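You operate a simulated robot arm through the tools that you are given. There is no shell and no other tool. Be economical: measure what you need, move in short steps, check, and stop when the job is done.

You run a simulated two-armed robot. Do the job below in one go: nothing can be reset, and whatever is moved stays where it is left.

Task
Take the lid off the steel tin on the counter and lay it down there.

Only the result counts: the job must be done as asked and must still hold three seconds after the hand-in. Knocking over, shifting, dropping, spilling or breaking anything else fails it. Lids that push on must go on centred and level and be pressed home; caps that screw on are set level and turned clockwise until they are tight.

Robot
Two 7-joint arms with two-finger grippers on one trunk, on a base that drives. Base frame: it is fixed to the floor where the robot stands at the start and does not move with it; the origin is under the middle of the robot, x ahead of it, y to its left, z up. Units: m, rad, N and s.
The left shoulder is at the start at [0.073, 0.216, 1.143], the right one opposite. With the tool pointing down near the work surface each hand reaches from about 0.3 to 0.82 m from the robot's upright axis, wherever it stands, measured 20 degrees to its own side. Payload 3.18 kg a hand.
The tool frame of a hand sits at the grasp point between the pads (the TCP): z along the fingers, y along the line on which they close. The tips reach 0.03 m beyond it. The gripper opens to 0.144 m. The gripper's body begins 0.103 m behind the TCP.
Orientation is told as [roll, pitch, yaw] about the base's x, y, z axes, in that order, counted from this pose: with the fingers straight down and closing along the base's y, the tool's x points along the base's -x, its y along +y and its z along -z.

Tools
- The arms move only by the tool send_rows. It takes "left_motion", "right_motion" or both (then of equal length, played together; a hand with none holds still); each is a list of rows, each a list of 7 numbers: the shift along the tool's x, y, z in m, then the turn, a rotation vector about the tool's x, y, z in rad, then the closure in counts, from 0 (fully open) to 255 (shut). In form: [[tx, ty, tz, ax, ay, az, claw], ...]. A call has 1 to 8 rows; each row shifts and turns the commanded pose from where the row before left it, along the tool's axes as they then stand. Each row takes 0.2 s and may step no farther than 0.05 m and 0.15 rad from the row before; otherwise, or with a gripper value out of range, the whole call is refused. Where a pose cannot be reached the arm comes as near as it can. A force on the tool above 40 N (or 10 N above the force at the start of the call, whichever is more), or a blocked arm, ends the call early, and 0.2 s more pass. The fingers move at their own pace and stop on an object; they squeeze with about 34 N. The grip force told is the motor's: it shows also when the fingers shut on nothing. Time passes only in rows, and 0.2 s behind the last, so rows that do not move let the fingers close. The reply holds the time, the measured pose of the TCP, the force on the tool along the base axes, the opening and the grip force, in the units named above and with some noise, with the torque about the TCP (base axes, N m) and any sound that the robot's microphone picked up, and new pictures: "show" is both (left out), scene, wrist or none (wrist: the cameras of the hands that moved).
- Cameras (640 x 400 px; columns grow to the right, rows downward): "scene" is now at [0.1589, -0.0431, 1.3434]; the picture's right is [-0.47, -0.88, 0.00], its down [-0.40, 0.22, -0.89] and it looks along [0.78, -0.42, -0.46] (base axes); focal length 265 px, centre (320, 200). "left" rides on the left gripper at [0.076, -0.016, -0.143] in its tool frame; the picture's right is [0.21, 0.98, 0.00], its down [-0.84, 0.18, -0.51] and it looks along [-0.50, 0.11, 0.86] (tool axes); focal length 218 px, centre (320, 200). "right" rides on the right gripper at [0.076, 0.016, -0.143] in its tool frame; the picture's right is [-0.21, 0.98, 0.00], its down [-0.84, -0.18, -0.51] and it looks along [-0.50, -0.11, 0.86] (tool axes); focal length 218 px, centre (320, 200). There is no depth. A picture from a camera that has moved, and an enlarged one, comes with that camera's place and axes in the base frame and with its lens.
- raise_lower(by): slides the trunk up (or, below 0, down) by that many m; the arms and the scene camera ride with it, the base frame stays. It gives what a move gives, with no picture.
- roll_base(legs): drives the robot by 1 to 6 legs, each [ahead, left, turn to the left] in m, m and rad, along the robot's own axes; the way and the turn of a leg run together, so that a leg with both is an arc; at most 1.5 m and 3.142 rad a leg. The arms and the cameras ride along, it lands a little off, and it stops where it bumps. It gives what a move gives, and a new picture of the scene camera.
- turn_head(pan, tilt): turns the head with the scene camera to pan (to the left, within 1.396 rad either way) and tilt (down, from -0.506 to 1.204), counted from straight ahead of the robot. It gives what a move gives, and a new picture of the scene camera.
- close_up(camera, box): a new picture of the part [left, top, right, bottom] of that camera's present view, enlarged. The clock stands still meanwhile.
- sign_off(): hands the job in; it is judged then, once.

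Go step by step. Nothing tells you exact positions but the pictures and the camera data: compare them with the known pose of the tool, close in by small moves and look again before you grip or let go. The budget is 120 turns and 260 pictures, counting those below and the enlarged ones. Unless the task says otherwise, let go and move clear before handing in, and close with one line.

The tools are called after "Request:" by a JSON object that holds its "name" and its "arguments". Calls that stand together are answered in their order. send_rows: Moves the arms, as the interface text tells. Its arguments: {"type":"object","properties":{"left_motion":{"type":"array","items":{"type":"array","items":{"type":"number"}}},"right_motion":{"type":"array","items":{"type":"array","items":{"type":"number"}}},"show":{"type":"string","enum":["both","scene","wrist","none"]}},"required":[]} The other tools are called the same way: raise_lower (by) slides the trunk up or down; roll_base (legs) drives the base; turn_head (pan, tilt) turns the head that bears the scene camera; close_up (camera, box) takes an enlarged picture of a part of a camera's view; sign_off () hands the job in.

At the start:

```text
t: 0.0
left_position: [0.4185, -0.0053, 1.1006]
left_orientation: [-0.001, 0.003, 0.004]
left_contact_force: [0.2, -0.4, -0.5]
left_ft_torque: [0.02, -0.02, 0.0]
left_opening: 0.144
left_gripper_force: 0.2
right_position: [0.368, -0.4371, 1.2047]
right_orientation: [-0.001, 0.0, 0.0]
right_contact_force: [0.3, -0.1, -1.2]
right_ft_torque: [-0.01, 0.02, 0.04]
right_opening: 0.144
right_gripper_force: 0.1
trunk travel left (down, up): [-0.225, 0.144]
robot x, y, heading: [-0.0018, 0.0018, 0.004]
head pan, tilt: [-0.492, 0.475]
```

scene: 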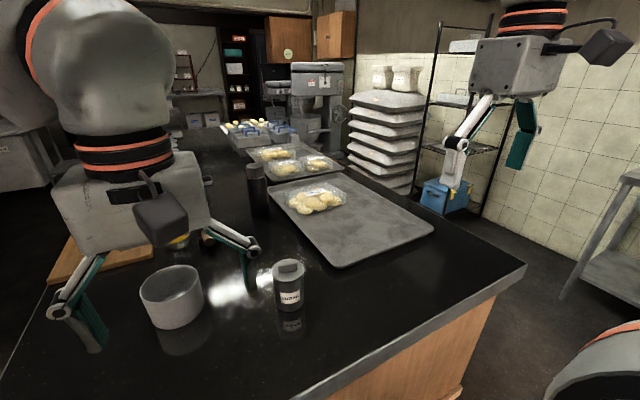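
right: 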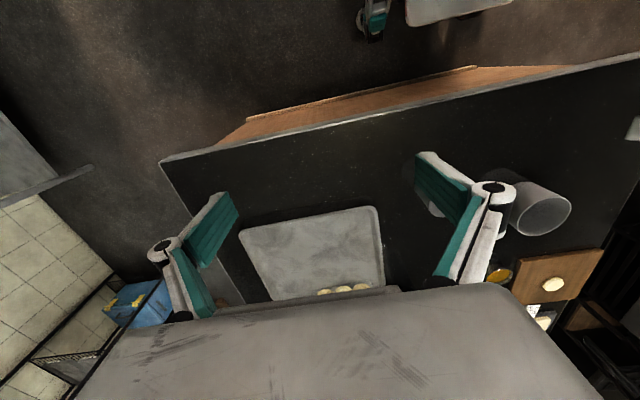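
left: 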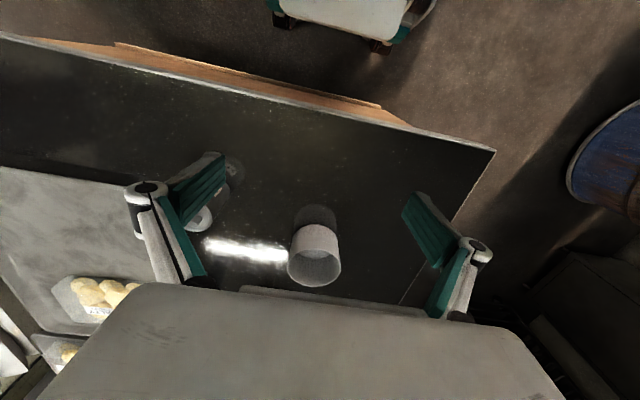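

I see a small grey labelled canister at about (289,285) in the scene and an open cylinder to its left. I'll enlarge both to identify the tin and its lid.

Request:
{"name": "close_up", "arguments": {"camera": "scene", "box": [230, 230, 350, 350]}}

Request:
{"name": "close_up", "arguments": {"camera": "scene", "box": [130, 150, 330, 340]}}

Request:
{"name": "close_up", "arguments": {"camera": "left", "box": [140, 130, 360, 300]}}

```text
3.33 times, centred on (290, 290) of scene
camera zoom: at [0.1589, -0.0431, 1.3434], right [-0.47, -0.88, 0.0], down [-0.4, 0.22, -0.89], along [0.78, -0.42, -0.46], focal length 883 px, centre (420, -100)
```

zoom: 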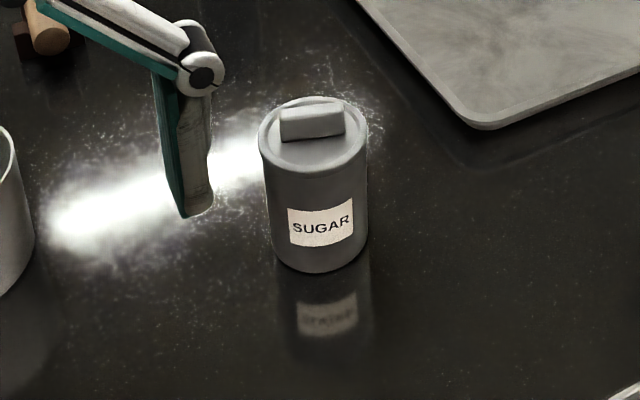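

```text
2.11 times, centred on (230, 245) of scene
camera zoom: at [0.1589, -0.0431, 1.3434], right [-0.47, -0.88, 0.0], down [-0.4, 0.22, -0.89], along [0.78, -0.42, -0.46], focal length 558 px, centre (510, 105)
```

zoom: 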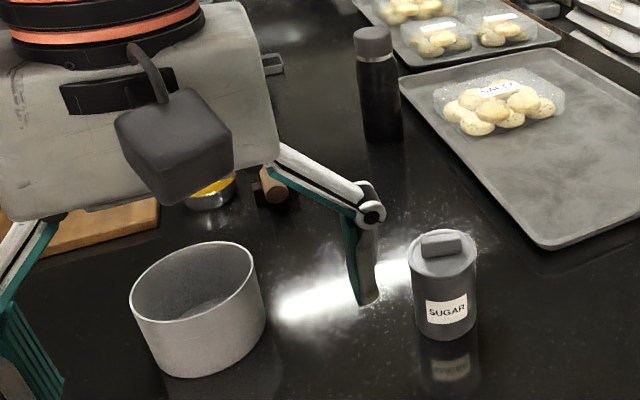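

```text
2.35 times, centred on (250, 215) of left
camera zoom: at [0.3421, -0.0203, 1.2418], right [-0.21, 0.98, 0.0], down [0.84, 0.18, 0.51], along [0.5, 0.11, -0.86], focal length 514 px, centre (485, 165)
```

zoom: 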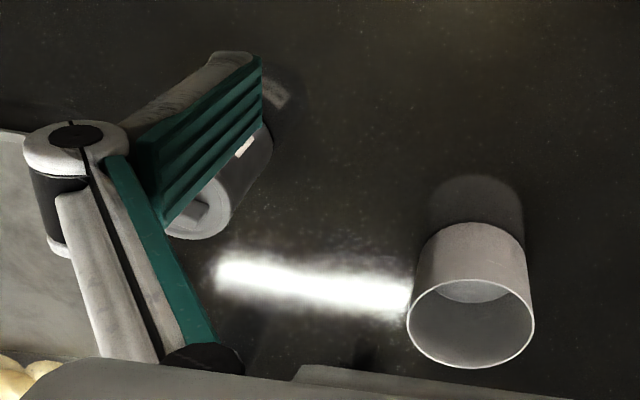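

The tin is the SUGAR canister with a bar handle on its lid, by triangulation near (0.69, -0.23) with the handle top at about z 0.84. I'll shift the left hand aside and bring the right hand high above the tin to look.

Request:
{"name": "send_rows", "arguments": {"left_motion": [[0, 0.025, 0, 0, 0, 0, 0], [0, 0.025, 0, 0, 0, 0, 0], [0, 0.025, 0, 0, 0, 0, 0], [0, 0.025, 0, 0, 0, 0, 0], [0, 0.025, 0, 0, 0, 0, 0], [0, 0.025, 0, 0, 0, 0, 0], [0, 0.025, 0, 0, 0, 0, 0], [0, 0.025, 0, 0, 0, 0, 0]], "right_motion": [[-0.0375, 0.0255, 0.015, 0, 0, 0, 0], [-0.0375, 0.0255, 0.015, 0, 0, 0, 0], [-0.0375, 0.0255, 0.015, 0, 0, 0, 0], [-0.0375, 0.0255, 0.015, 0, 0, 0, 0], [-0.0375, 0.0255, 0.015, 0, 0, 0, 0], [-0.0375, 0.0255, 0.015, 0, 0, 0, 0], [-0.0375, 0.0255, 0.015, 0, 0, 0, 0], [-0.0375, 0.0255, 0.015, 0, 0, 0, 0]]}}

```text
t: 1.8
left_position: [0.415, 0.1944, 1.0982]
left_orientation: [0.002, 0.004, 0.002]
left_contact_force: [0.1, -0.5, 0.8]
left_ft_torque: [0.14, 0.08, 0.01]
left_opening: 0.1442
left_gripper_force: 0.0
right_position: [0.6468, -0.2833, 1.0903]
right_orientation: [0.008, 0.0, -0.009]
right_contact_force: [0.3, -1.1, 0.5]
right_ft_torque: [0.11, 0.06, -0.05]
right_opening: 0.144
right_gripper_force: 0.1
right hand out of reach, approached as far as the arm can: row 3, 4, 5, 6, 8
trunk travel left (down, up): [-0.225, 0.144]
robot x, y, heading: [0.0006, 0.0022, 0.001]
head pan, tilt: [-0.492, 0.475]
camera scene: at [0.1602, -0.0454, 1.3431], right [-0.47, -0.88, 0.0], down [-0.4, 0.22, -0.89], along [0.78, -0.42, -0.46], focal length 265 px, centre (320, 200)
camera right: at [0.5704, -0.2682, 1.2335], right [0.22, 0.98, 0.01], down [0.84, -0.19, 0.51], along [0.5, -0.1, -0.86], focal length 218 px, centre (320, 200)
camera left: at [0.3401, 0.1789, 1.2408], right [-0.21, 0.98, 0.0], down [0.84, 0.18, 0.51], along [0.49, 0.11, -0.86], focal length 218 px, centre (320, 200)
```

scene: 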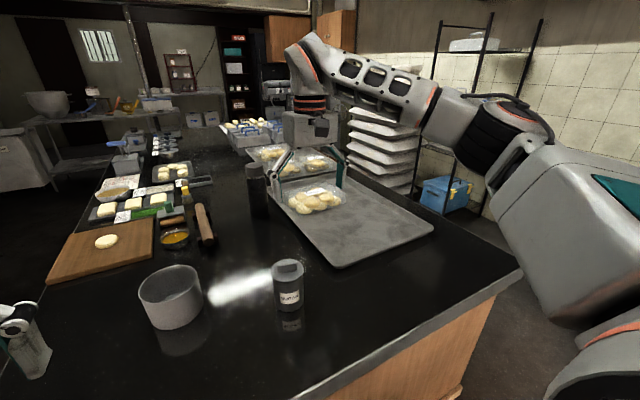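
right: 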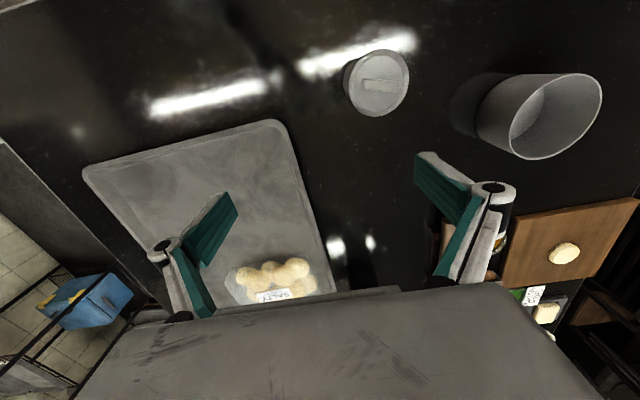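
left: 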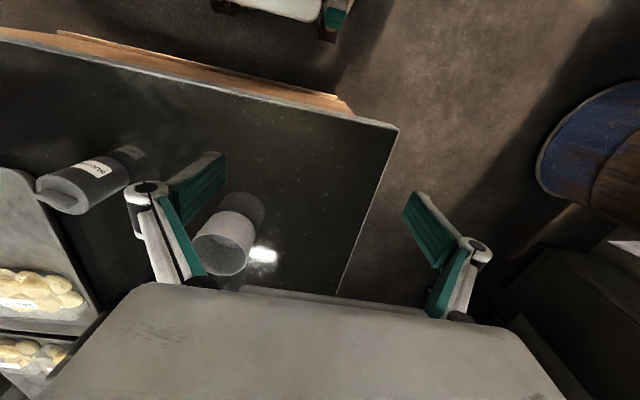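

The three views now agree on the handle being near (0.603, -0.199, 0.93). I'll enlarge it for its exact direction.

Request:
{"name": "close_up", "arguments": {"camera": "right", "box": [330, 40, 426, 124]}}

Request:
{"name": "close_up", "arguments": {"camera": "scene", "box": [240, 245, 340, 325]}}

Request:
{"name": "close_up", "arguments": {"camera": "left", "box": [0, 130, 160, 230]}}

```text
4.76 times, centred on (378, 82) of right
camera zoom: at [0.5704, -0.2682, 1.2335], right [0.22, 0.98, 0.01], down [0.84, -0.19, 0.51], along [0.5, -0.1, -0.86], focal length 1039 px, centre (44, 762)
```

zoom: 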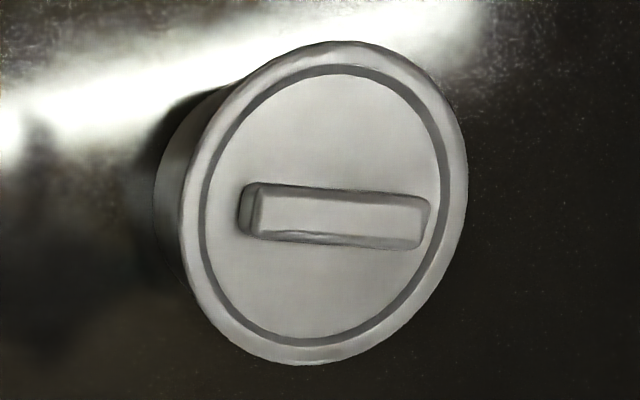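

```text
5.00 times, centred on (290, 285) of scene
camera zoom: at [0.1602, -0.0454, 1.3431], right [-0.47, -0.88, 0.0], down [-0.4, 0.22, -0.89], along [0.78, -0.42, -0.46], focal length 1324 px, centre (470, -225)
```

zoom: 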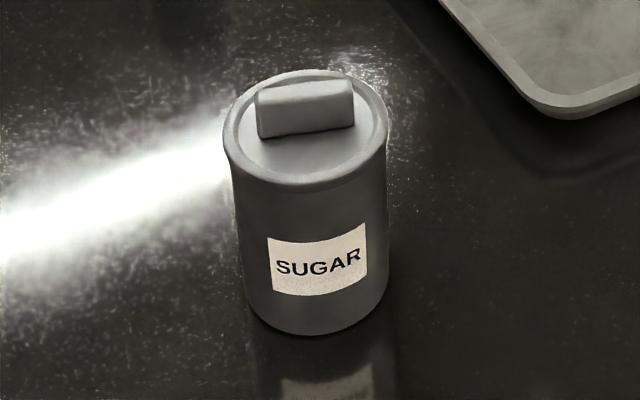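

```text
4.00 times, centred on (80, 180) of left
camera zoom: at [0.3401, 0.1789, 1.2408], right [-0.21, 0.98, 0.0], down [0.84, 0.18, 0.51], along [0.49, 0.11, -0.86], focal length 873 px, centre (1280, 280)
```

zoom: 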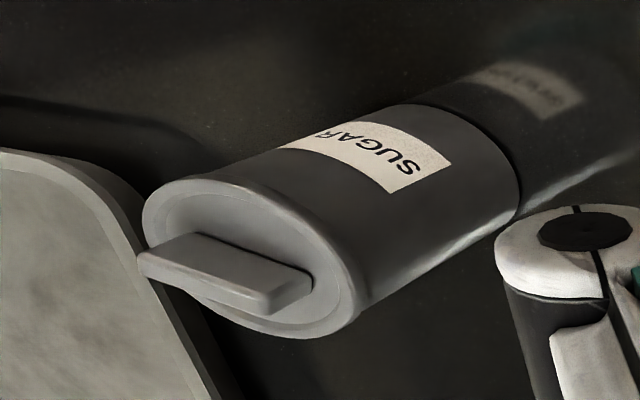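

The handle bar is about 43 × 14 mm, centred near (0.602, -0.196), top about z 0.937, its long axis 15° off y toward +x. I'll turn the right hand about +75° to close across the bar, staying high.

Request:
{"name": "send_rows", "arguments": {"right_motion": [[0, 0, 0, 0, 0, -0.15, 0], [0, 0, 0, 0, 0, -0.15, 0], [0, 0, 0, 0, 0, -0.15, 0], [0, 0, 0, 0, 0, -0.15, 0], [0, 0, 0, 0, 0, -0.15, 0], [0, 0, 0, 0, 0, -0.15, 0], [0, 0, 0, 0, 0, -0.15, 0], [0, 0, 0, 0, 0, -0.15, 100]], "show": "none"}}

```text
t: 3.6
left_position: [0.4169, 0.1968, 1.0991]
left_orientation: [-0.001, 0.002, 0.003]
left_contact_force: [-0.2, -0.3, 0.7]
left_ft_torque: [-0.01, -0.02, -0.04]
left_opening: 0.1437
left_gripper_force: 0.1
right_position: [0.6472, -0.2843, 1.0978]
right_orientation: [0.001, -0.005, 1.197]
right_contact_force: [-1.6, 0.3, 0.3]
right_ft_torque: [-0.01, -0.03, 0.01]
right_opening: 0.0877
right_gripper_force: 0.1
right hand out of reach, approached as far as the arm can: row 5
trunk travel left (down, up): [-0.225, 0.144]
robot x, y, heading: [-0.0011, -0.0027, 0.001]
head pan, tilt: [-0.492, 0.475]
```

Turn worked. Now I move over the handle at a safe height, with the fingers partly closed.

Request:
{"name": "send_rows", "arguments": {"right_motion": [[0, 0, 0, 0, 0, -0.11, 190], [-0.0243, 0.0223, 0.0227, 0, 0, 0, 190], [-0.0243, 0.0223, 0.0227, 0, 0, 0, 190], [-0.0243, 0.0223, 0.0227, 0, 0, 0, 190], [0, 0, 0, 0, 0, 0, 190]]}}

```text
t: 4.8
left_position: [0.4157, 0.1962, 1.0998]
left_orientation: [-0.001, 0.0, 0.001]
left_contact_force: [0.0, 0.0, 0.4]
left_ft_torque: [0.03, -0.02, 0.02]
left_opening: 0.144
left_gripper_force: 0.2
right_position: [0.6017, -0.2152, 1.0482]
right_orientation: [-0.002, 0.0, 1.309]
right_contact_force: [-0.6, 0.4, -0.3]
right_ft_torque: [-0.02, -0.01, 0.01]
right_opening: 0.0365
right_gripper_force: 0.0
right hand out of reach, approached as far as the arm can: row 4
trunk travel left (down, up): [-0.225, 0.144]
robot x, y, heading: [0.0012, -0.0013, -0.0]
head pan, tilt: [-0.492, 0.475]
camera scene: at [0.159, -0.0432, 1.3433], right [-0.47, -0.88, 0.0], down [-0.4, 0.22, -0.89], along [0.78, -0.42, -0.46], focal length 265 px, centre (320, 200)
camera right: at [0.5664, -0.2865, 1.1898], right [-0.89, 0.45, 0.0], down [0.39, 0.77, 0.51], along [0.23, 0.45, -0.86], focal length 218 px, centre (320, 200)
```

scene: 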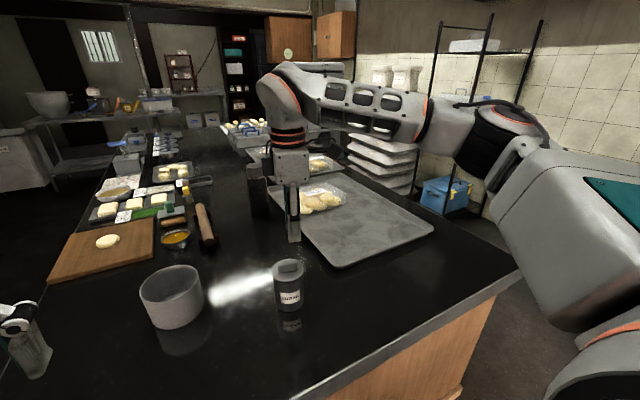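
right: 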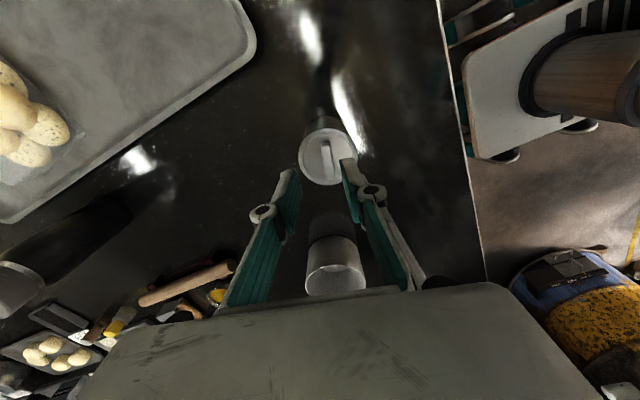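

The fingers hang just above the tin. I'll enlarge to measure the offset.

Request:
{"name": "close_up", "arguments": {"camera": "right", "box": [260, 100, 404, 190]}}

Request:
{"name": "close_up", "arguments": {"camera": "scene", "box": [232, 215, 360, 295]}}

```text
4.44 times, centred on (332, 145) of right
camera zoom: at [0.5664, -0.2865, 1.1898], right [-0.89, 0.45, 0.0], down [0.39, 0.77, 0.51], along [0.23, 0.45, -0.86], focal length 970 px, centre (267, 444)
```

zoom: 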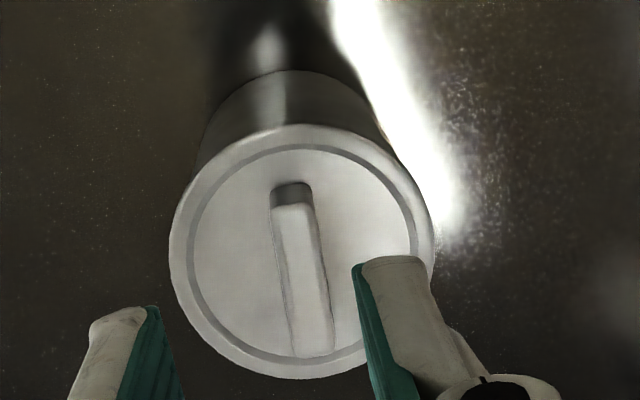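

```text
5.00 times, centred on (296, 255) of scene
camera zoom: at [0.159, -0.0432, 1.3433], right [-0.47, -0.88, 0.0], down [-0.4, 0.22, -0.89], along [0.78, -0.42, -0.46], focal length 1324 px, centre (440, -75)
```

zoom: 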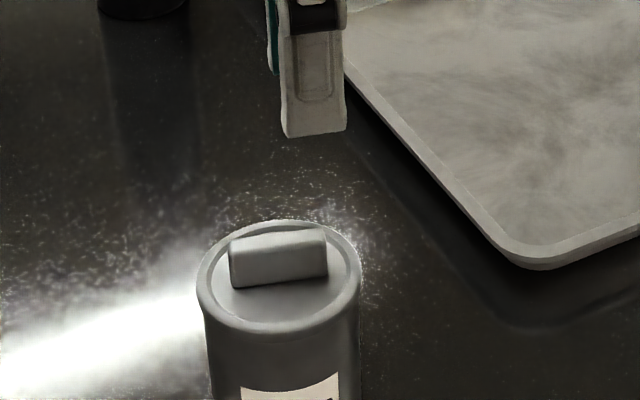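

Handle centre lies about 21 mm ahead in tool -x and 3 mm in +y, with a slight 2–3° turn needed. I'll correct and come partway down.

Request:
{"name": "send_rows", "arguments": {"right_motion": [[-0.011, 0.0015, 0, 0, 0, 0.02, 190], [-0.011, 0.0015, 0, 0, 0, 0.02, 190], [0, 0, 0.02, 0, 0, 0, 190], [0, 0, 0.02, 0, 0, 0, 190], [0, 0, 0, 0, 0, 0, 190]]}}

Request:
{"name": "close_up", "arguments": {"camera": "right", "box": [260, 110, 404, 200]}}

Request:
{"name": "close_up", "arguments": {"camera": "scene", "box": [232, 225, 360, 305]}}

```text
t: 6.0
left_position: [0.4165, 0.1973, 1.0993]
left_orientation: [-0.002, 0.003, 0.001]
left_contact_force: [0.3, 0.5, -0.8]
left_ft_torque: [-0.01, 0.02, -0.01]
left_opening: 0.144
left_gripper_force: 0.0
right_position: [0.5829, -0.2026, 1.0252]
right_orientation: [0.0, 0.001, 1.269]
right_contact_force: [-1.5, 0.3, 0.7]
right_ft_torque: [-0.03, -0.02, 0.01]
right_opening: 0.0368
right_gripper_force: 0.1
right hand out of reach, approached as far as the arm can: row 1, 2
trunk travel left (down, up): [-0.225, 0.144]
robot x, y, heading: [-0.0008, -0.0011, -0.006]
head pan, tilt: [-0.492, 0.475]
camera scene: at [0.1588, -0.0432, 1.3434], right [-0.47, -0.88, 0.0], down [-0.4, 0.22, -0.89], along [0.78, -0.42, -0.46], focal length 265 px, centre (320, 200)
camera right: at [0.5453, -0.2718, 1.1673], right [-0.87, 0.49, 0.0], down [0.42, 0.75, 0.51], along [0.25, 0.44, -0.86], focal length 218 px, centre (320, 200)
```

scene: 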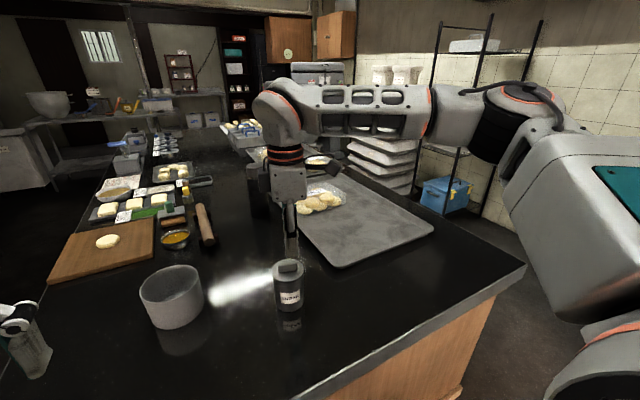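
right: 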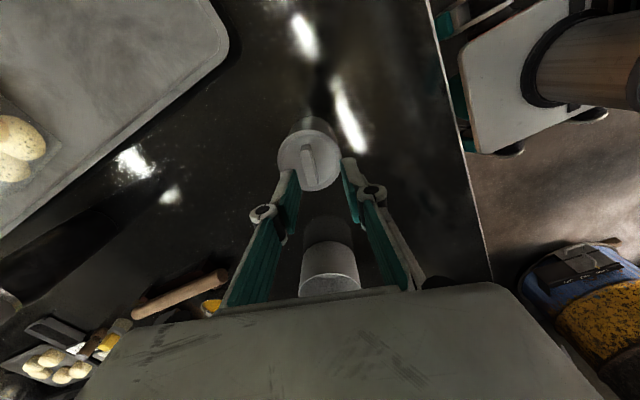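

```text
4.44 times, centred on (332, 155) of right
camera zoom: at [0.5453, -0.2718, 1.1673], right [-0.87, 0.49, 0.0], down [0.42, 0.75, 0.51], along [0.25, 0.44, -0.86], focal length 970 px, centre (267, 400)
```

zoom: 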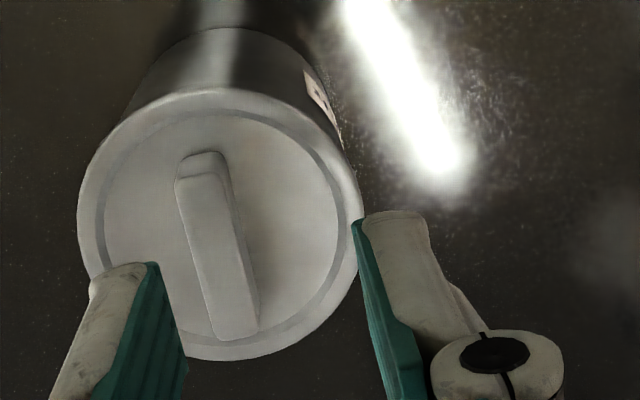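

```text
5.00 times, centred on (296, 265) of scene
camera zoom: at [0.1588, -0.0432, 1.3434], right [-0.47, -0.88, 0.0], down [-0.4, 0.22, -0.89], along [0.78, -0.42, -0.46], focal length 1324 px, centre (440, -125)
```

zoom: 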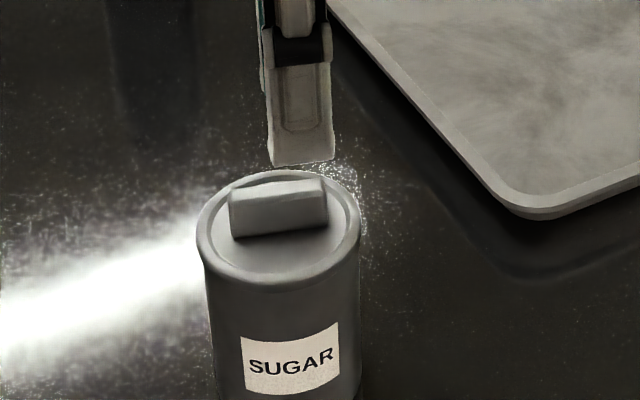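

The arm slipped sideways near a reach limit. The handle now measures at (0.603, -0.195) and the yaw is aligned, so I'll correct in small steps at this height.

Request:
{"name": "send_rows", "arguments": {"right_motion": [[-0.0045, -0.0057, 0, 0, 0, 0, 190], [-0.0045, -0.0057, 0, 0, 0, 0, 190], [-0.0045, -0.0057, 0, 0, 0, 0, 190], [0, 0, 0, 0, 0, 0, 190]], "show": "none"}}

```text
t: 7.0
left_position: [0.416, 0.1966, 1.0986]
left_orientation: [-0.001, 0.002, 0.001]
left_contact_force: [-0.4, 0.2, 0.0]
left_ft_torque: [0.02, -0.02, -0.02]
left_opening: 0.144
left_gripper_force: 0.1
right_position: [0.5893, -0.1997, 1.0238]
right_orientation: [0.001, -0.003, 1.268]
right_contact_force: [-0.2, -0.2, 0.8]
right_ft_torque: [-0.02, -0.01, 0.01]
right_opening: 0.0367
right_gripper_force: 0.2
right hand out of reach, approached as far as the arm can: row 2, 3
trunk travel left (down, up): [-0.225, 0.144]
robot x, y, heading: [-0.0, 0.0019, -0.004]
head pan, tilt: [-0.492, 0.475]
```

The reach limit is confirmed at this height. I'll raise the trunk 0.1 m so the arm works lower relative to the shoulder, then descend again.

Request:
{"name": "raise_lower", "arguments": {"by": 0.1}}

Request:
{"name": "send_rows", "arguments": {"right_motion": [[0, 0, 0.025, 0, 0, 0, 190], [0, 0, 0.025, 0, 0, 0, 190], [0, 0, 0.025, 0, 0, 0, 190], [0, 0, 0.025, 0, 0, 0, 190], [0, 0, 0, 0, 0, 0, 190]], "show": "none"}}

```text
t: 8.3
left_position: [0.4192, 0.1955, 1.1979]
left_orientation: [-0.002, 0.002, 0.002]
left_contact_force: [-0.4, 0.3, -0.4]
left_ft_torque: [0.0, -0.03, -0.02]
left_opening: 0.144
left_gripper_force: 0.0
right_position: [0.577, -0.201, 1.1799]
right_orientation: [-0.091, -0.031, 1.268]
right_contact_force: [-0.9, -0.3, -0.4]
right_ft_torque: [0.01, 0.01, 0.0]
right_opening: 0.037
right_gripper_force: 0.1
trunk travel left (down, up): [-0.325, 0.044]
robot x, y, heading: [-0.0014, -0.0, 0.002]
head pan, tilt: [-0.492, 0.475]
```

```text
t: 9.5
left_position: [0.4173, 0.1954, 1.1989]
left_orientation: [-0.002, 0.002, 0.003]
left_contact_force: [0.6, -0.1, -0.9]
left_ft_torque: [0.02, -0.02, -0.01]
left_opening: 0.1442
left_gripper_force: 0.1
right_position: [0.5874, -0.2026, 1.0813]
right_orientation: [-0.094, -0.036, 1.267]
right_contact_force: [-0.5, -0.3, -0.3]
right_ft_torque: [-0.02, -0.03, 0.02]
right_opening: 0.0368
right_gripper_force: 0.1
right hand out of reach, approached as far as the arm can: row 4
trunk travel left (down, up): [-0.325, 0.044]
robot x, y, heading: [-0.0003, 0.0022, -0.004]
head pan, tilt: [-0.492, 0.475]
```

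The hand has tilted slightly (about 0.1 rad), a joint seems to be near its limit. I'll level it again while coming down a little.

Request:
{"name": "send_rows", "arguments": {"right_motion": [[0, 0, 0.01, -0.047, 0.018, 0, 190], [0, 0, 0.01, -0.047, 0.018, 0, 190], [0, 0, 0.02, 0, 0, 0, 190], [0, 0, 0.02, 0, 0, 0, 190], [0, 0, 0, 0, 0, 0, 190]], "show": "scene"}}

```text
t: 10.7
left_position: [0.418, 0.1948, 1.1994]
left_orientation: [-0.004, 0.002, 0.002]
left_contact_force: [0.0, -0.2, -0.9]
left_ft_torque: [-0.05, 0.0, 0.0]
left_opening: 0.1437
left_gripper_force: 0.0
right_position: [0.5677, -0.2228, 1.022]
right_orientation: [-0.001, 0.0, 1.264]
right_contact_force: [-0.3, 0.1, 0.6]
right_ft_torque: [0.02, 0.01, 0.0]
right_opening: 0.0365
right_gripper_force: 0.0
right hand out of reach, approached as far as the arm can: row 1, 2, 3, 4
trunk travel left (down, up): [-0.325, 0.044]
robot x, y, heading: [-0.0043, 0.0003, -0.001]
head pan, tilt: [-0.492, 0.475]
camera scene: at [0.1225, -0.043, 1.4461], right [-0.47, -0.88, 0.0], down [-0.4, 0.22, -0.89], along [0.78, -0.42, -0.46], focal length 265 px, centre (320, 200)
```

scene: 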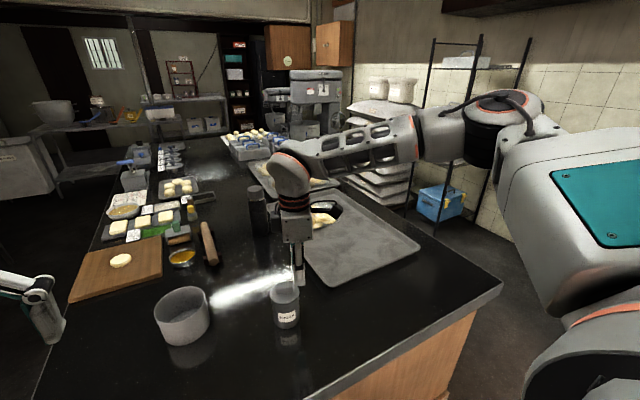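

The raised trunk also leans back, reducing reach. I'll test whether the yaw is what limits the arm: turn part way back and try the sideways move.

Request:
{"name": "send_rows", "arguments": {"right_motion": [[0, 0, -0.01, 0, 0, 0.13, 190], [0, 0, 0, 0, 0, 0.13, 190], [0, 0, 0, 0, 0, 0.13, 190], [-0.02, -0.01, 0, 0, 0, 0, 190], [-0.02, -0.01, 0, 0, 0, 0, 190], [0, 0, 0, 0, 0, 0, 190]], "show": "none"}}

```text
t: 12.1
left_position: [0.4195, 0.1949, 1.1999]
left_orientation: [-0.003, 0.002, 0.002]
left_contact_force: [-0.6, 0.1, 0.1]
left_ft_torque: [-0.03, 0.0, 0.0]
left_opening: 0.144
left_gripper_force: 0.1
right_position: [0.5841, -0.2327, 1.0409]
right_orientation: [-0.002, 0.001, 0.874]
right_contact_force: [0.8, -0.2, -0.8]
right_ft_torque: [0.02, -0.04, -0.01]
right_opening: 0.0369
right_gripper_force: 0.1
right hand out of reach, approached as far as the arm can: row 4, 5
trunk travel left (down, up): [-0.325, 0.044]
robot x, y, heading: [0.0021, -0.0009, -0.003]
head pan, tilt: [-0.492, 0.475]
```

Yaw isn't the limit; the arm is simply bad at reaching inward here. I'll lift the hand, shift the base 0.12 m left and a touch ahead so the tin sits more to the right hand's side, and look.

Request:
{"name": "send_rows", "arguments": {"right_motion": [[0.02, 0, -0.03, 0, 0, 0, 190], [0.02, 0, -0.03, 0, 0, 0, 190], [0, 0, -0.04, 0, 0, 0, 190]], "show": "none"}}

Request:
{"name": "roll_base", "arguments": {"legs": [[0.03, 0.12, 0]]}}

Request:
{"name": "raise_lower", "arguments": {"by": -0.1}}

```text
t: 12.9
left_position: [0.4177, 0.1955, 1.1996]
left_orientation: [-0.001, 0.0, 0.002]
left_contact_force: [0.0, -0.7, -0.3]
left_ft_torque: [0.01, 0.0, -0.02]
left_opening: 0.1437
left_gripper_force: 0.0
right_position: [0.5562, -0.2618, 1.1452]
right_orientation: [-0.001, 0.005, 0.878]
right_contact_force: [0.3, -0.9, 0.2]
right_ft_torque: [-0.03, -0.02, -0.03]
right_opening: 0.0366
right_gripper_force: 0.0
trunk travel left (down, up): [-0.325, 0.044]
robot x, y, heading: [0.0019, 0.0027, 0.002]
head pan, tilt: [-0.492, 0.475]
```

```text
t: 14.6
left_position: [0.4497, 0.3131, 1.1999]
left_orientation: [0.0, 0.002, 0.003]
left_contact_force: [0.7, -0.3, 0.5]
left_ft_torque: [-0.03, 0.01, -0.01]
left_opening: 0.1438
left_gripper_force: 0.0
right_position: [0.5884, -0.1441, 1.144]
right_orientation: [-0.002, 0.004, 0.876]
right_contact_force: [-0.2, 0.1, -0.2]
right_ft_torque: [0.0, 0.06, 0.03]
right_opening: 0.0367
right_gripper_force: 0.0
trunk travel left (down, up): [-0.325, 0.044]
robot x, y, heading: [0.0331, 0.1132, 0.001]
head pan, tilt: [-0.492, 0.475]
camera scene: at [0.154, 0.0745, 1.4461], right [-0.47, -0.88, 0.0], down [-0.4, 0.21, -0.89], along [0.79, -0.42, -0.46], focal length 265 px, centre (320, 200)
```

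scene: 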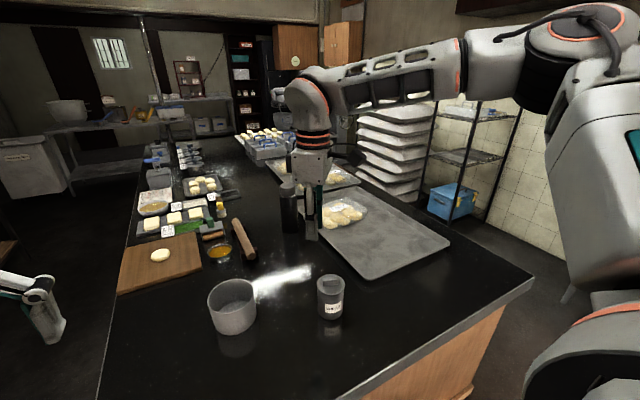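

```text
t: 15.9
left_position: [0.4478, 0.3131, 1.1006]
left_orientation: [-0.001, -0.002, 0.004]
left_contact_force: [1.2, -0.1, -0.1]
left_ft_torque: [0.01, -0.07, -0.01]
left_opening: 0.1441
left_gripper_force: 0.2
right_position: [0.5865, -0.1451, 1.0454]
right_orientation: [-0.003, 0.001, 0.875]
right_contact_force: [-0.5, -0.4, 0.3]
right_ft_torque: [-0.03, -0.04, 0.01]
right_opening: 0.0367
right_gripper_force: 0.1
trunk travel left (down, up): [-0.225, 0.144]
robot x, y, heading: [0.0295, 0.1166, 0.002]
head pan, tilt: [-0.492, 0.475]
```

Good. Now restore the yaw and move over the handle.

Request:
{"name": "send_rows", "arguments": {"right_motion": [[0, 0, 0, 0, 0, -0.128, 190], [0, 0, 0, 0, 0, -0.128, 190], [0, 0, 0, 0, 0, -0.129, 190], [0.0142, -0.0103, 0.0, 0, 0, 0, 190], [0.0142, -0.0103, 0.0, 0, 0, 0, 190], [0.0142, -0.0103, 0.0, 0, 0, 0, 190], [0, 0, 0.015, 0, 0, 0, 190], [0, 0, 0, 0, 0, 0, 190]]}}

Request:
{"name": "close_up", "arguments": {"camera": "right", "box": [260, 120, 404, 210]}}

```text
t: 17.8
left_position: [0.4486, 0.3134, 1.0997]
left_orientation: [-0.001, -0.001, 0.004]
left_contact_force: [-0.1, -0.7, 0.7]
left_ft_torque: [0.02, 0.01, 0.02]
left_opening: 0.1439
left_gripper_force: 0.1
right_position: [0.6062, -0.1931, 1.0284]
right_orientation: [0.0, 0.004, 1.264]
right_contact_force: [0.2, 1.2, 0.2]
right_ft_torque: [0.03, -0.02, -0.02]
right_opening: 0.0368
right_gripper_force: 0.1
trunk travel left (down, up): [-0.225, 0.144]
robot x, y, heading: [0.0259, 0.116, -0.001]
head pan, tilt: [-0.492, 0.475]
camera scene: at [0.1898, 0.0742, 1.3434], right [-0.47, -0.88, 0.0], down [-0.4, 0.21, -0.89], along [0.79, -0.42, -0.46], focal length 265 px, centre (320, 200)
camera right: at [0.5672, -0.2622, 1.1696], right [-0.87, 0.5, 0.0], down [0.43, 0.75, 0.51], along [0.25, 0.44, -0.86], focal length 218 px, centre (320, 200)
```

scene: 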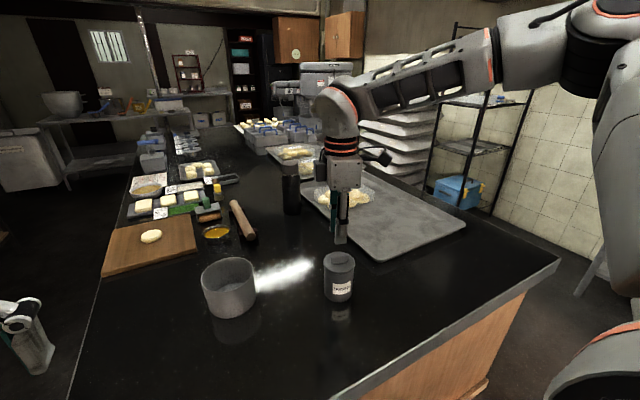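
right: 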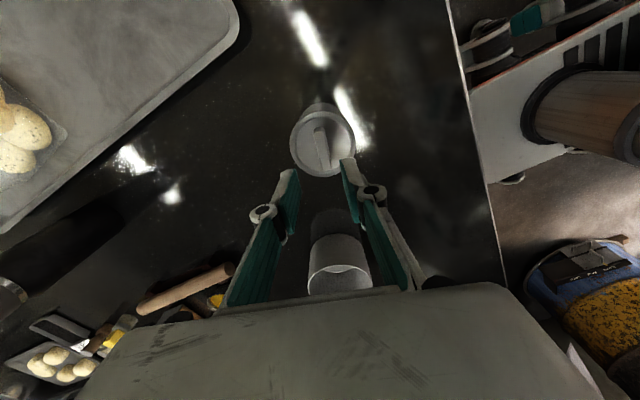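

```text
4.44 times, centred on (332, 165) of right
camera zoom: at [0.5672, -0.2622, 1.1696], right [-0.87, 0.5, 0.0], down [0.43, 0.75, 0.51], along [0.25, 0.44, -0.86], focal length 970 px, centre (267, 356)
```

zoom: 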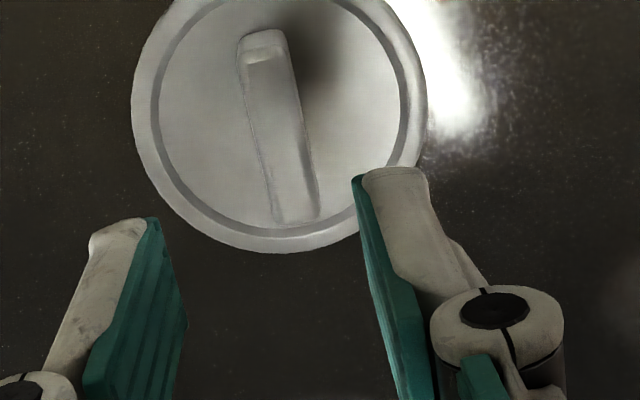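

Now the hand is centred over the bar within 2 mm and aligned. Descending most of the way.

Request:
{"name": "send_rows", "arguments": {"right_motion": [[0.001, 0.0015, 0.02, 0, 0, 0, 190], [0, 0, 0.02, 0, 0, 0, 190], [0, 0, 0.014, 0, 0, 0, 190], [0, 0, 0.01, 0, 0, 0, 190], [0, 0, 0, 0, 0, 0, 190]]}}

Request:
{"name": "close_up", "arguments": {"camera": "right", "box": [244, 120, 404, 220]}}

Request:
{"name": "close_up", "arguments": {"camera": "scene", "box": [274, 220, 402, 300]}}

```text
t: 18.9
left_position: [0.4487, 0.3129, 1.0997]
left_orientation: [-0.001, 0.002, 0.004]
left_contact_force: [0.4, -0.8, -0.4]
left_ft_torque: [0.01, -0.01, 0.0]
left_opening: 0.1443
left_gripper_force: 0.0
right_position: [0.6022, -0.195, 0.965]
right_orientation: [0.0, 0.003, 1.262]
right_contact_force: [-0.4, 0.0, 0.0]
right_ft_torque: [0.04, -0.01, 0.0]
right_opening: 0.0365
right_gripper_force: 0.0
trunk travel left (down, up): [-0.225, 0.144]
robot x, y, heading: [0.0297, 0.1185, 0.004]
head pan, tilt: [-0.492, 0.475]
camera scene: at [0.1899, 0.0742, 1.3434], right [-0.47, -0.88, 0.0], down [-0.4, 0.21, -0.89], along [0.79, -0.42, -0.46], focal length 265 px, centre (320, 200)
camera right: at [0.5634, -0.2637, 1.1073], right [-0.87, 0.5, 0.0], down [0.43, 0.75, 0.5], along [0.25, 0.44, -0.86], focal length 218 px, centre (320, 200)
```

scene: 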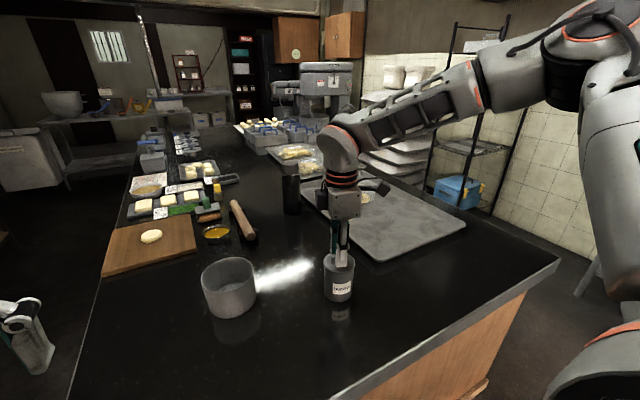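
right: 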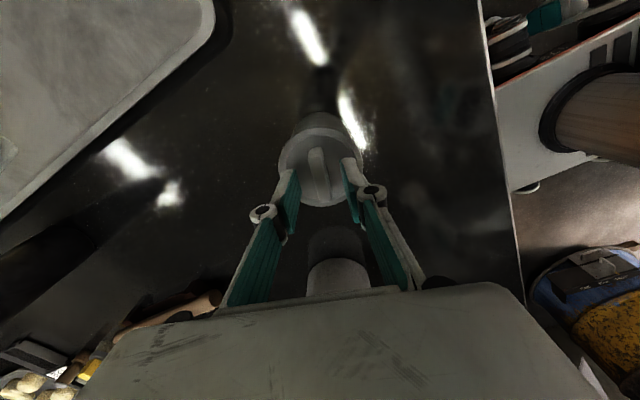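

```text
4.00 times, centred on (324, 170) of right
camera zoom: at [0.5634, -0.2637, 1.1073], right [-0.87, 0.5, 0.0], down [0.43, 0.75, 0.5], along [0.25, 0.44, -0.86], focal length 873 px, centre (304, 320)
```

zoom: 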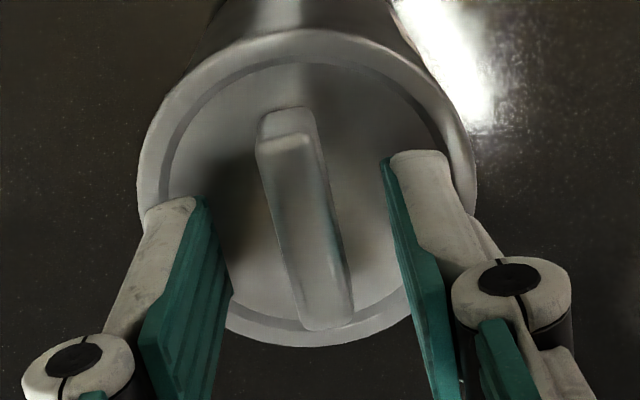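

```text
5.00 times, centred on (338, 260) of scene
camera zoom: at [0.1899, 0.0742, 1.3434], right [-0.47, -0.88, 0.0], down [-0.4, 0.21, -0.89], along [0.79, -0.42, -0.46], focal length 1324 px, centre (230, -100)
```

zoom: 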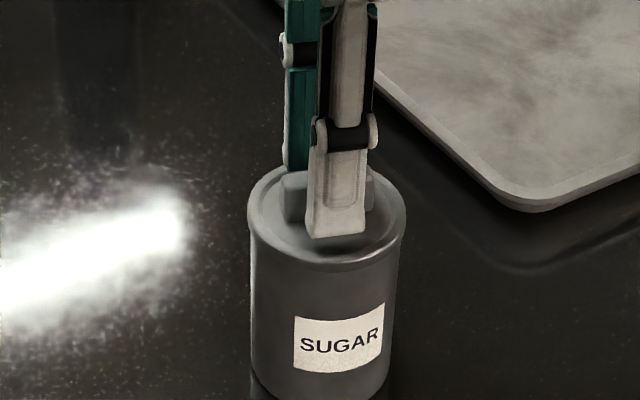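

The fingers straddle the bar. I'll lower another 8 mm and close slowly on it.

Request:
{"name": "send_rows", "arguments": {"right_motion": [[0, 0, 0.004, 0, 0, 0, 190], [0, 0, 0.004, 0, 0, 0, 190], [0, 0, 0, 0, 0, 0, 190], [0, 0, 0, 0, 0, 0, 215], [0, 0, 0, 0, 0, 0, 255], [0, 0, 0, 0, 0, 0, 255], [0, 0, 0, 0, 0, 0, 255]]}}

Request:
{"name": "close_up", "arguments": {"camera": "scene", "box": [274, 220, 402, 300]}}

Request:
{"name": "close_up", "arguments": {"camera": "right", "box": [244, 120, 404, 220]}}

```text
t: 20.6
left_position: [0.4485, 0.3137, 1.0999]
left_orientation: [-0.002, -0.001, 0.005]
left_contact_force: [0.5, -0.7, -0.1]
left_ft_torque: [-0.03, 0.0, 0.02]
left_opening: 0.1444
left_gripper_force: 0.1
right_position: [0.6024, -0.1938, 0.9582]
right_orientation: [-0.001, 0.002, 1.26]
right_contact_force: [-2.1, 3.5, 7.4]
right_ft_torque: [0.25, 0.02, 0.07]
right_opening: 0.0106
right_gripper_force: 34.3
trunk travel left (down, up): [-0.225, 0.144]
robot x, y, heading: [0.0289, 0.119, 0.002]
head pan, tilt: [-0.492, 0.475]
camera scene: at [0.1893, 0.0749, 1.3435], right [-0.47, -0.88, 0.0], down [-0.4, 0.21, -0.89], along [0.79, -0.42, -0.46], focal length 265 px, centre (320, 200)
camera right: at [0.5631, -0.2625, 1.0996], right [-0.87, 0.5, 0.0], down [0.43, 0.75, 0.5], along [0.25, 0.44, -0.86], focal length 218 px, centre (320, 200)
```

scene: 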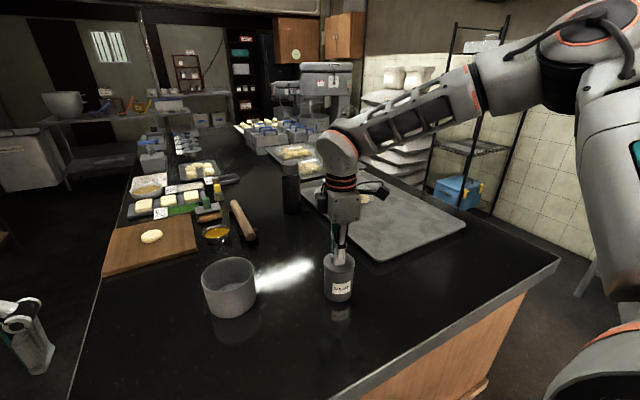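
right: 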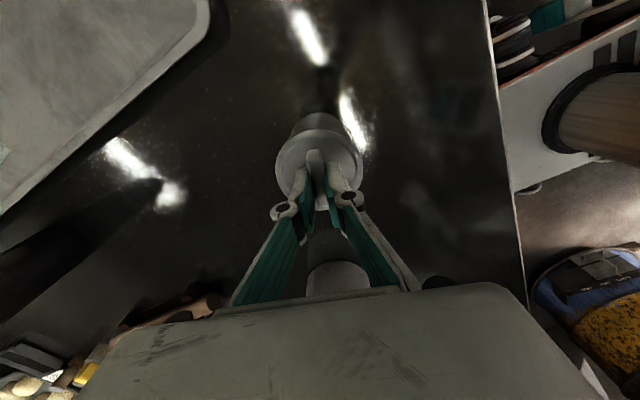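

```text
5.00 times, centred on (338, 260) of scene
camera zoom: at [0.1893, 0.0749, 1.3435], right [-0.47, -0.88, 0.0], down [-0.4, 0.21, -0.89], along [0.79, -0.42, -0.46], focal length 1324 px, centre (230, -100)
```

zoom: 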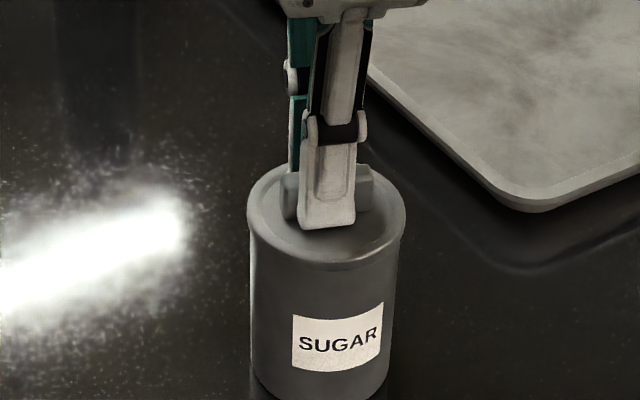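

```text
4.00 times, centred on (324, 170) of right
camera zoom: at [0.5631, -0.2625, 1.0996], right [-0.87, 0.5, 0.0], down [0.43, 0.75, 0.5], along [0.25, 0.44, -0.86], focal length 873 px, centre (304, 320)
```

zoom: 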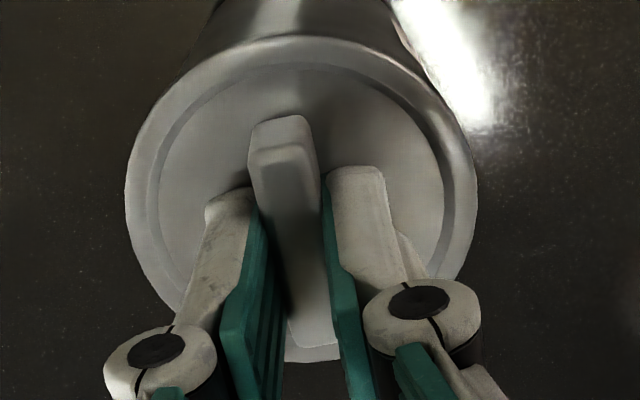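

The bar is gripped (opening 10.6 mm, 34 N). I'll pull up a few mm gently and see whether the lid comes or the tin rises with it.

Request:
{"name": "send_rows", "arguments": {"right_motion": [[0, 0, -0.002, 0, 0, 0, 255], [0, 0, -0.002, 0, 0, 0, 255], [0, 0, -0.002, 0, 0, 0, 255], [0, 0, 0, 0, 0, 0, 255]], "show": "none"}}

Request:
{"name": "close_up", "arguments": {"camera": "scene", "box": [274, 230, 402, 310]}}

```text
t: 21.6
left_position: [0.4488, 0.3124, 1.0996]
left_orientation: [-0.001, 0.004, 0.004]
left_contact_force: [0.4, 0.5, 0.7]
left_ft_torque: [0.02, -0.04, -0.01]
left_opening: 0.144
left_gripper_force: 0.0
right_position: [0.6018, -0.1954, 0.964]
right_orientation: [0.0, 0.003, 1.259]
right_contact_force: [0.3, -0.3, -0.5]
right_ft_torque: [0.0, -0.01, 0.01]
right_opening: 0.0102
right_gripper_force: 34.1
trunk travel left (down, up): [-0.225, 0.144]
robot x, y, heading: [0.0286, 0.1144, 0.007]
head pan, tilt: [-0.492, 0.475]
heard: snap
```

```text
5.00 times, centred on (338, 270) of scene
camera zoom: at [0.19, 0.0742, 1.3434], right [-0.47, -0.88, 0.0], down [-0.4, 0.21, -0.89], along [0.79, -0.42, -0.46], focal length 1324 px, centre (230, -150)
```

zoom: 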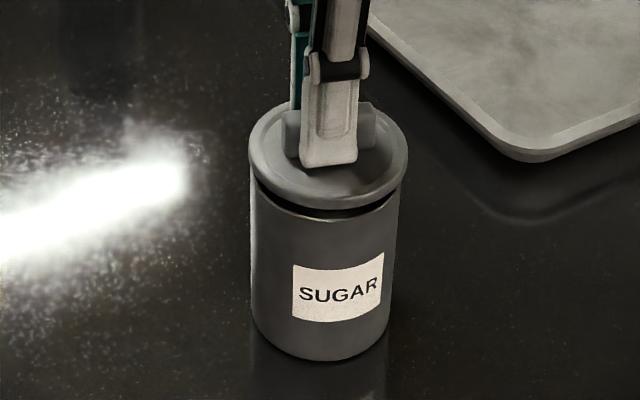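

A snap: the lid is loose and the tin stayed put. I'll lift clear and carry it to the bare counter at about (0.52, -0.32).

Request:
{"name": "send_rows", "arguments": {"right_motion": [[0, 0, -0.015, 0, 0, 0, 255], [0, 0, -0.025, 0, 0, 0, 255], [0, 0, -0.025, 0, 0, 0, 255], [0.024, 0.0067, 0, 0, 0, 0, 255], [0.03, 0.0083, 0, 0, 0, 0, 255], [0.03, 0.0083, 0, 0, 0, 0, 255], [0.03, 0.0083, 0, 0, 0, 0, 255], [0.03, 0.0083, 0, 0, 0, 0, 255]]}}

Request:
{"name": "close_up", "arguments": {"camera": "scene", "box": [290, 200, 450, 300]}}

```text
t: 23.4
left_position: [0.4487, 0.3134, 1.1]
left_orientation: [-0.002, 0.0, 0.004]
left_contact_force: [-0.4, -0.2, 1.0]
left_ft_torque: [-0.01, -0.02, -0.02]
left_opening: 0.1441
left_gripper_force: 0.1
right_position: [0.5184, -0.3182, 1.0286]
right_orientation: [0.0, 0.004, 1.261]
right_contact_force: [0.5, -1.1, -0.2]
right_ft_torque: [0.02, -0.04, 0.01]
right_opening: 0.0101
right_gripper_force: 33.6
trunk travel left (down, up): [-0.225, 0.144]
robot x, y, heading: [0.0324, 0.1171, 0.003]
head pan, tilt: [-0.492, 0.475]
camera scene: at [0.1894, 0.0737, 1.3435], right [-0.47, -0.88, 0.0], down [-0.4, 0.22, -0.89], along [0.79, -0.42, -0.46], focal length 265 px, centre (320, 200)
camera right: at [0.4798, -0.3863, 1.1704], right [-0.87, 0.5, 0.0], down [0.43, 0.75, 0.51], along [0.25, 0.44, -0.86], focal length 218 px, centre (320, 200)
```

scene: 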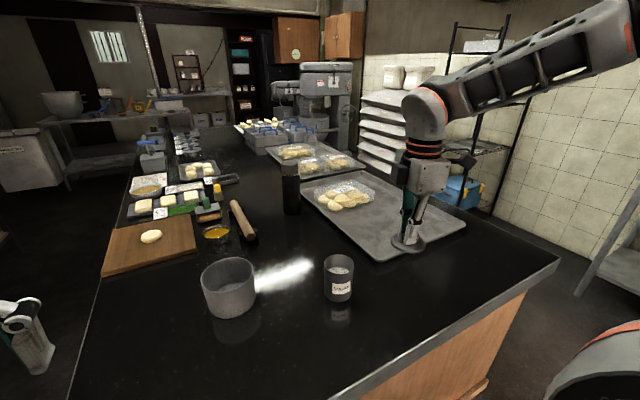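
right: 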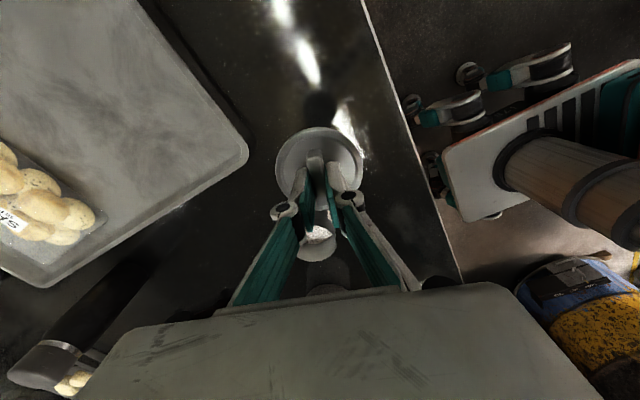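

```text
4.00 times, centred on (370, 250) of scene
camera zoom: at [0.1894, 0.0737, 1.3435], right [-0.47, -0.88, 0.0], down [-0.4, 0.22, -0.89], along [0.79, -0.42, -0.46], focal length 1059 px, centre (120, 0)
```

zoom: 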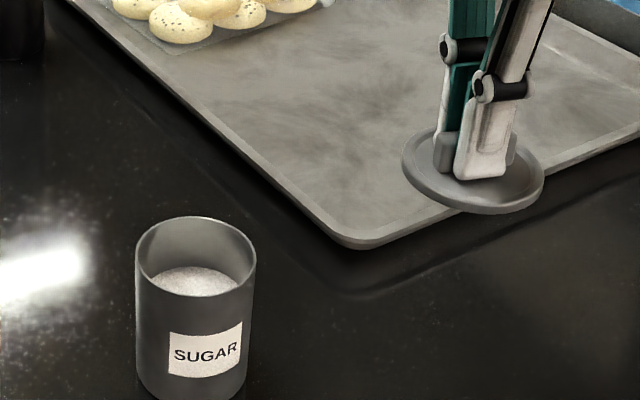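

The tin stands still, open with sugar inside, and the lid is held level over clear counter, away from the tray and the edge. Lowering to just above the surface.

Request:
{"name": "send_rows", "arguments": {"right_motion": [[0, 0, 0.03, 0, 0, 0, 255], [0, 0, 0.03, 0, 0, 0, 255], [0, 0, 0.03, 0, 0, 0, 255], [0, 0, 0.02, 0, 0, 0, 255], [0, 0, 0, 0, 0, 0, 255]], "show": "none"}}

Request:
{"name": "close_up", "arguments": {"camera": "scene", "box": [330, 240, 458, 320]}}

```text
t: 24.6
left_position: [0.4483, 0.313, 1.1]
left_orientation: [0.0, 0.0, 0.004]
left_contact_force: [0.5, 0.7, -0.3]
left_ft_torque: [-0.02, -0.01, -0.01]
left_opening: 0.144
left_gripper_force: 0.1
right_position: [0.5222, -0.3205, 0.9181]
right_orientation: [0.0, 0.002, 1.26]
right_contact_force: [-0.4, 0.2, 0.4]
right_ft_torque: [0.02, 0.01, 0.0]
right_opening: 0.0104
right_gripper_force: 34.5
trunk travel left (down, up): [-0.225, 0.144]
robot x, y, heading: [0.0336, 0.1142, -0.002]
head pan, tilt: [-0.492, 0.475]
```

```text
5.00 times, centred on (394, 280) of scene
camera zoom: at [0.1898, 0.0741, 1.3434], right [-0.47, -0.88, 0.0], down [-0.4, 0.21, -0.89], along [0.79, -0.42, -0.46], focal length 1324 px, centre (-50, -200)
```

zoom: 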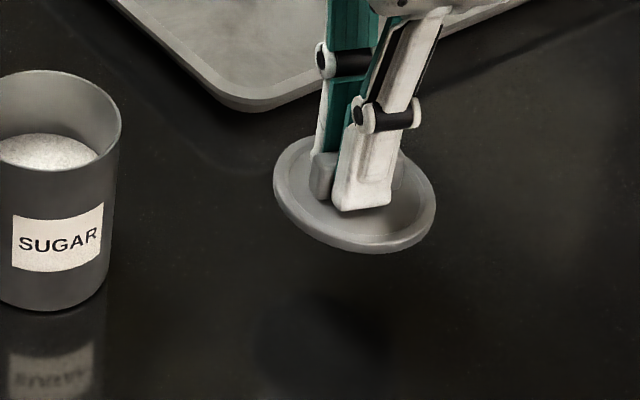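

Still above the surface. Going down in small steps until contact is felt.

Request:
{"name": "send_rows", "arguments": {"right_motion": [[0, 0, 0.006, 0, 0, 0, 255], [0, 0, 0.006, 0, 0, 0, 255], [0, 0, 0.006, 0, 0, 0, 255], [0, 0, 0.004, 0, 0, 0, 255], [0, 0, 0.003, 0, 0, 0, 255], [0, 0, 0, 0, 0, 0, 255]], "show": "none"}}

Request:
{"name": "close_up", "arguments": {"camera": "scene", "box": [330, 240, 458, 320]}}

```text
t: 25.9
left_position: [0.4501, 0.3133, 1.0991]
left_orientation: [-0.003, 0.002, 0.003]
left_contact_force: [0.4, 0.0, -0.4]
left_ft_torque: [0.0, -0.01, 0.0]
left_opening: 0.144
left_gripper_force: 0.1
right_position: [0.5211, -0.32, 0.8938]
right_orientation: [0.0, 0.005, 1.259]
right_contact_force: [0.0, 0.7, 0.4]
right_ft_torque: [-0.02, 0.04, 0.01]
right_opening: 0.0107
right_gripper_force: 33.6
trunk travel left (down, up): [-0.225, 0.144]
robot x, y, heading: [0.0322, 0.1178, 0.0]
head pan, tilt: [-0.492, 0.475]
```

```text
5.00 times, centred on (394, 280) of scene
camera zoom: at [0.19, 0.0742, 1.3434], right [-0.47, -0.88, 0.0], down [-0.4, 0.21, -0.89], along [0.79, -0.42, -0.46], focal length 1324 px, centre (-50, -200)
```

zoom: 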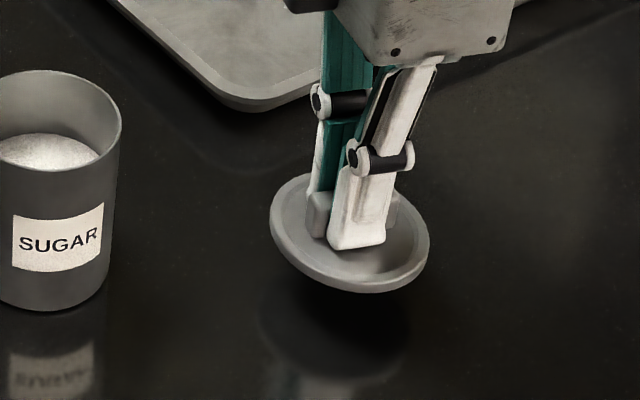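

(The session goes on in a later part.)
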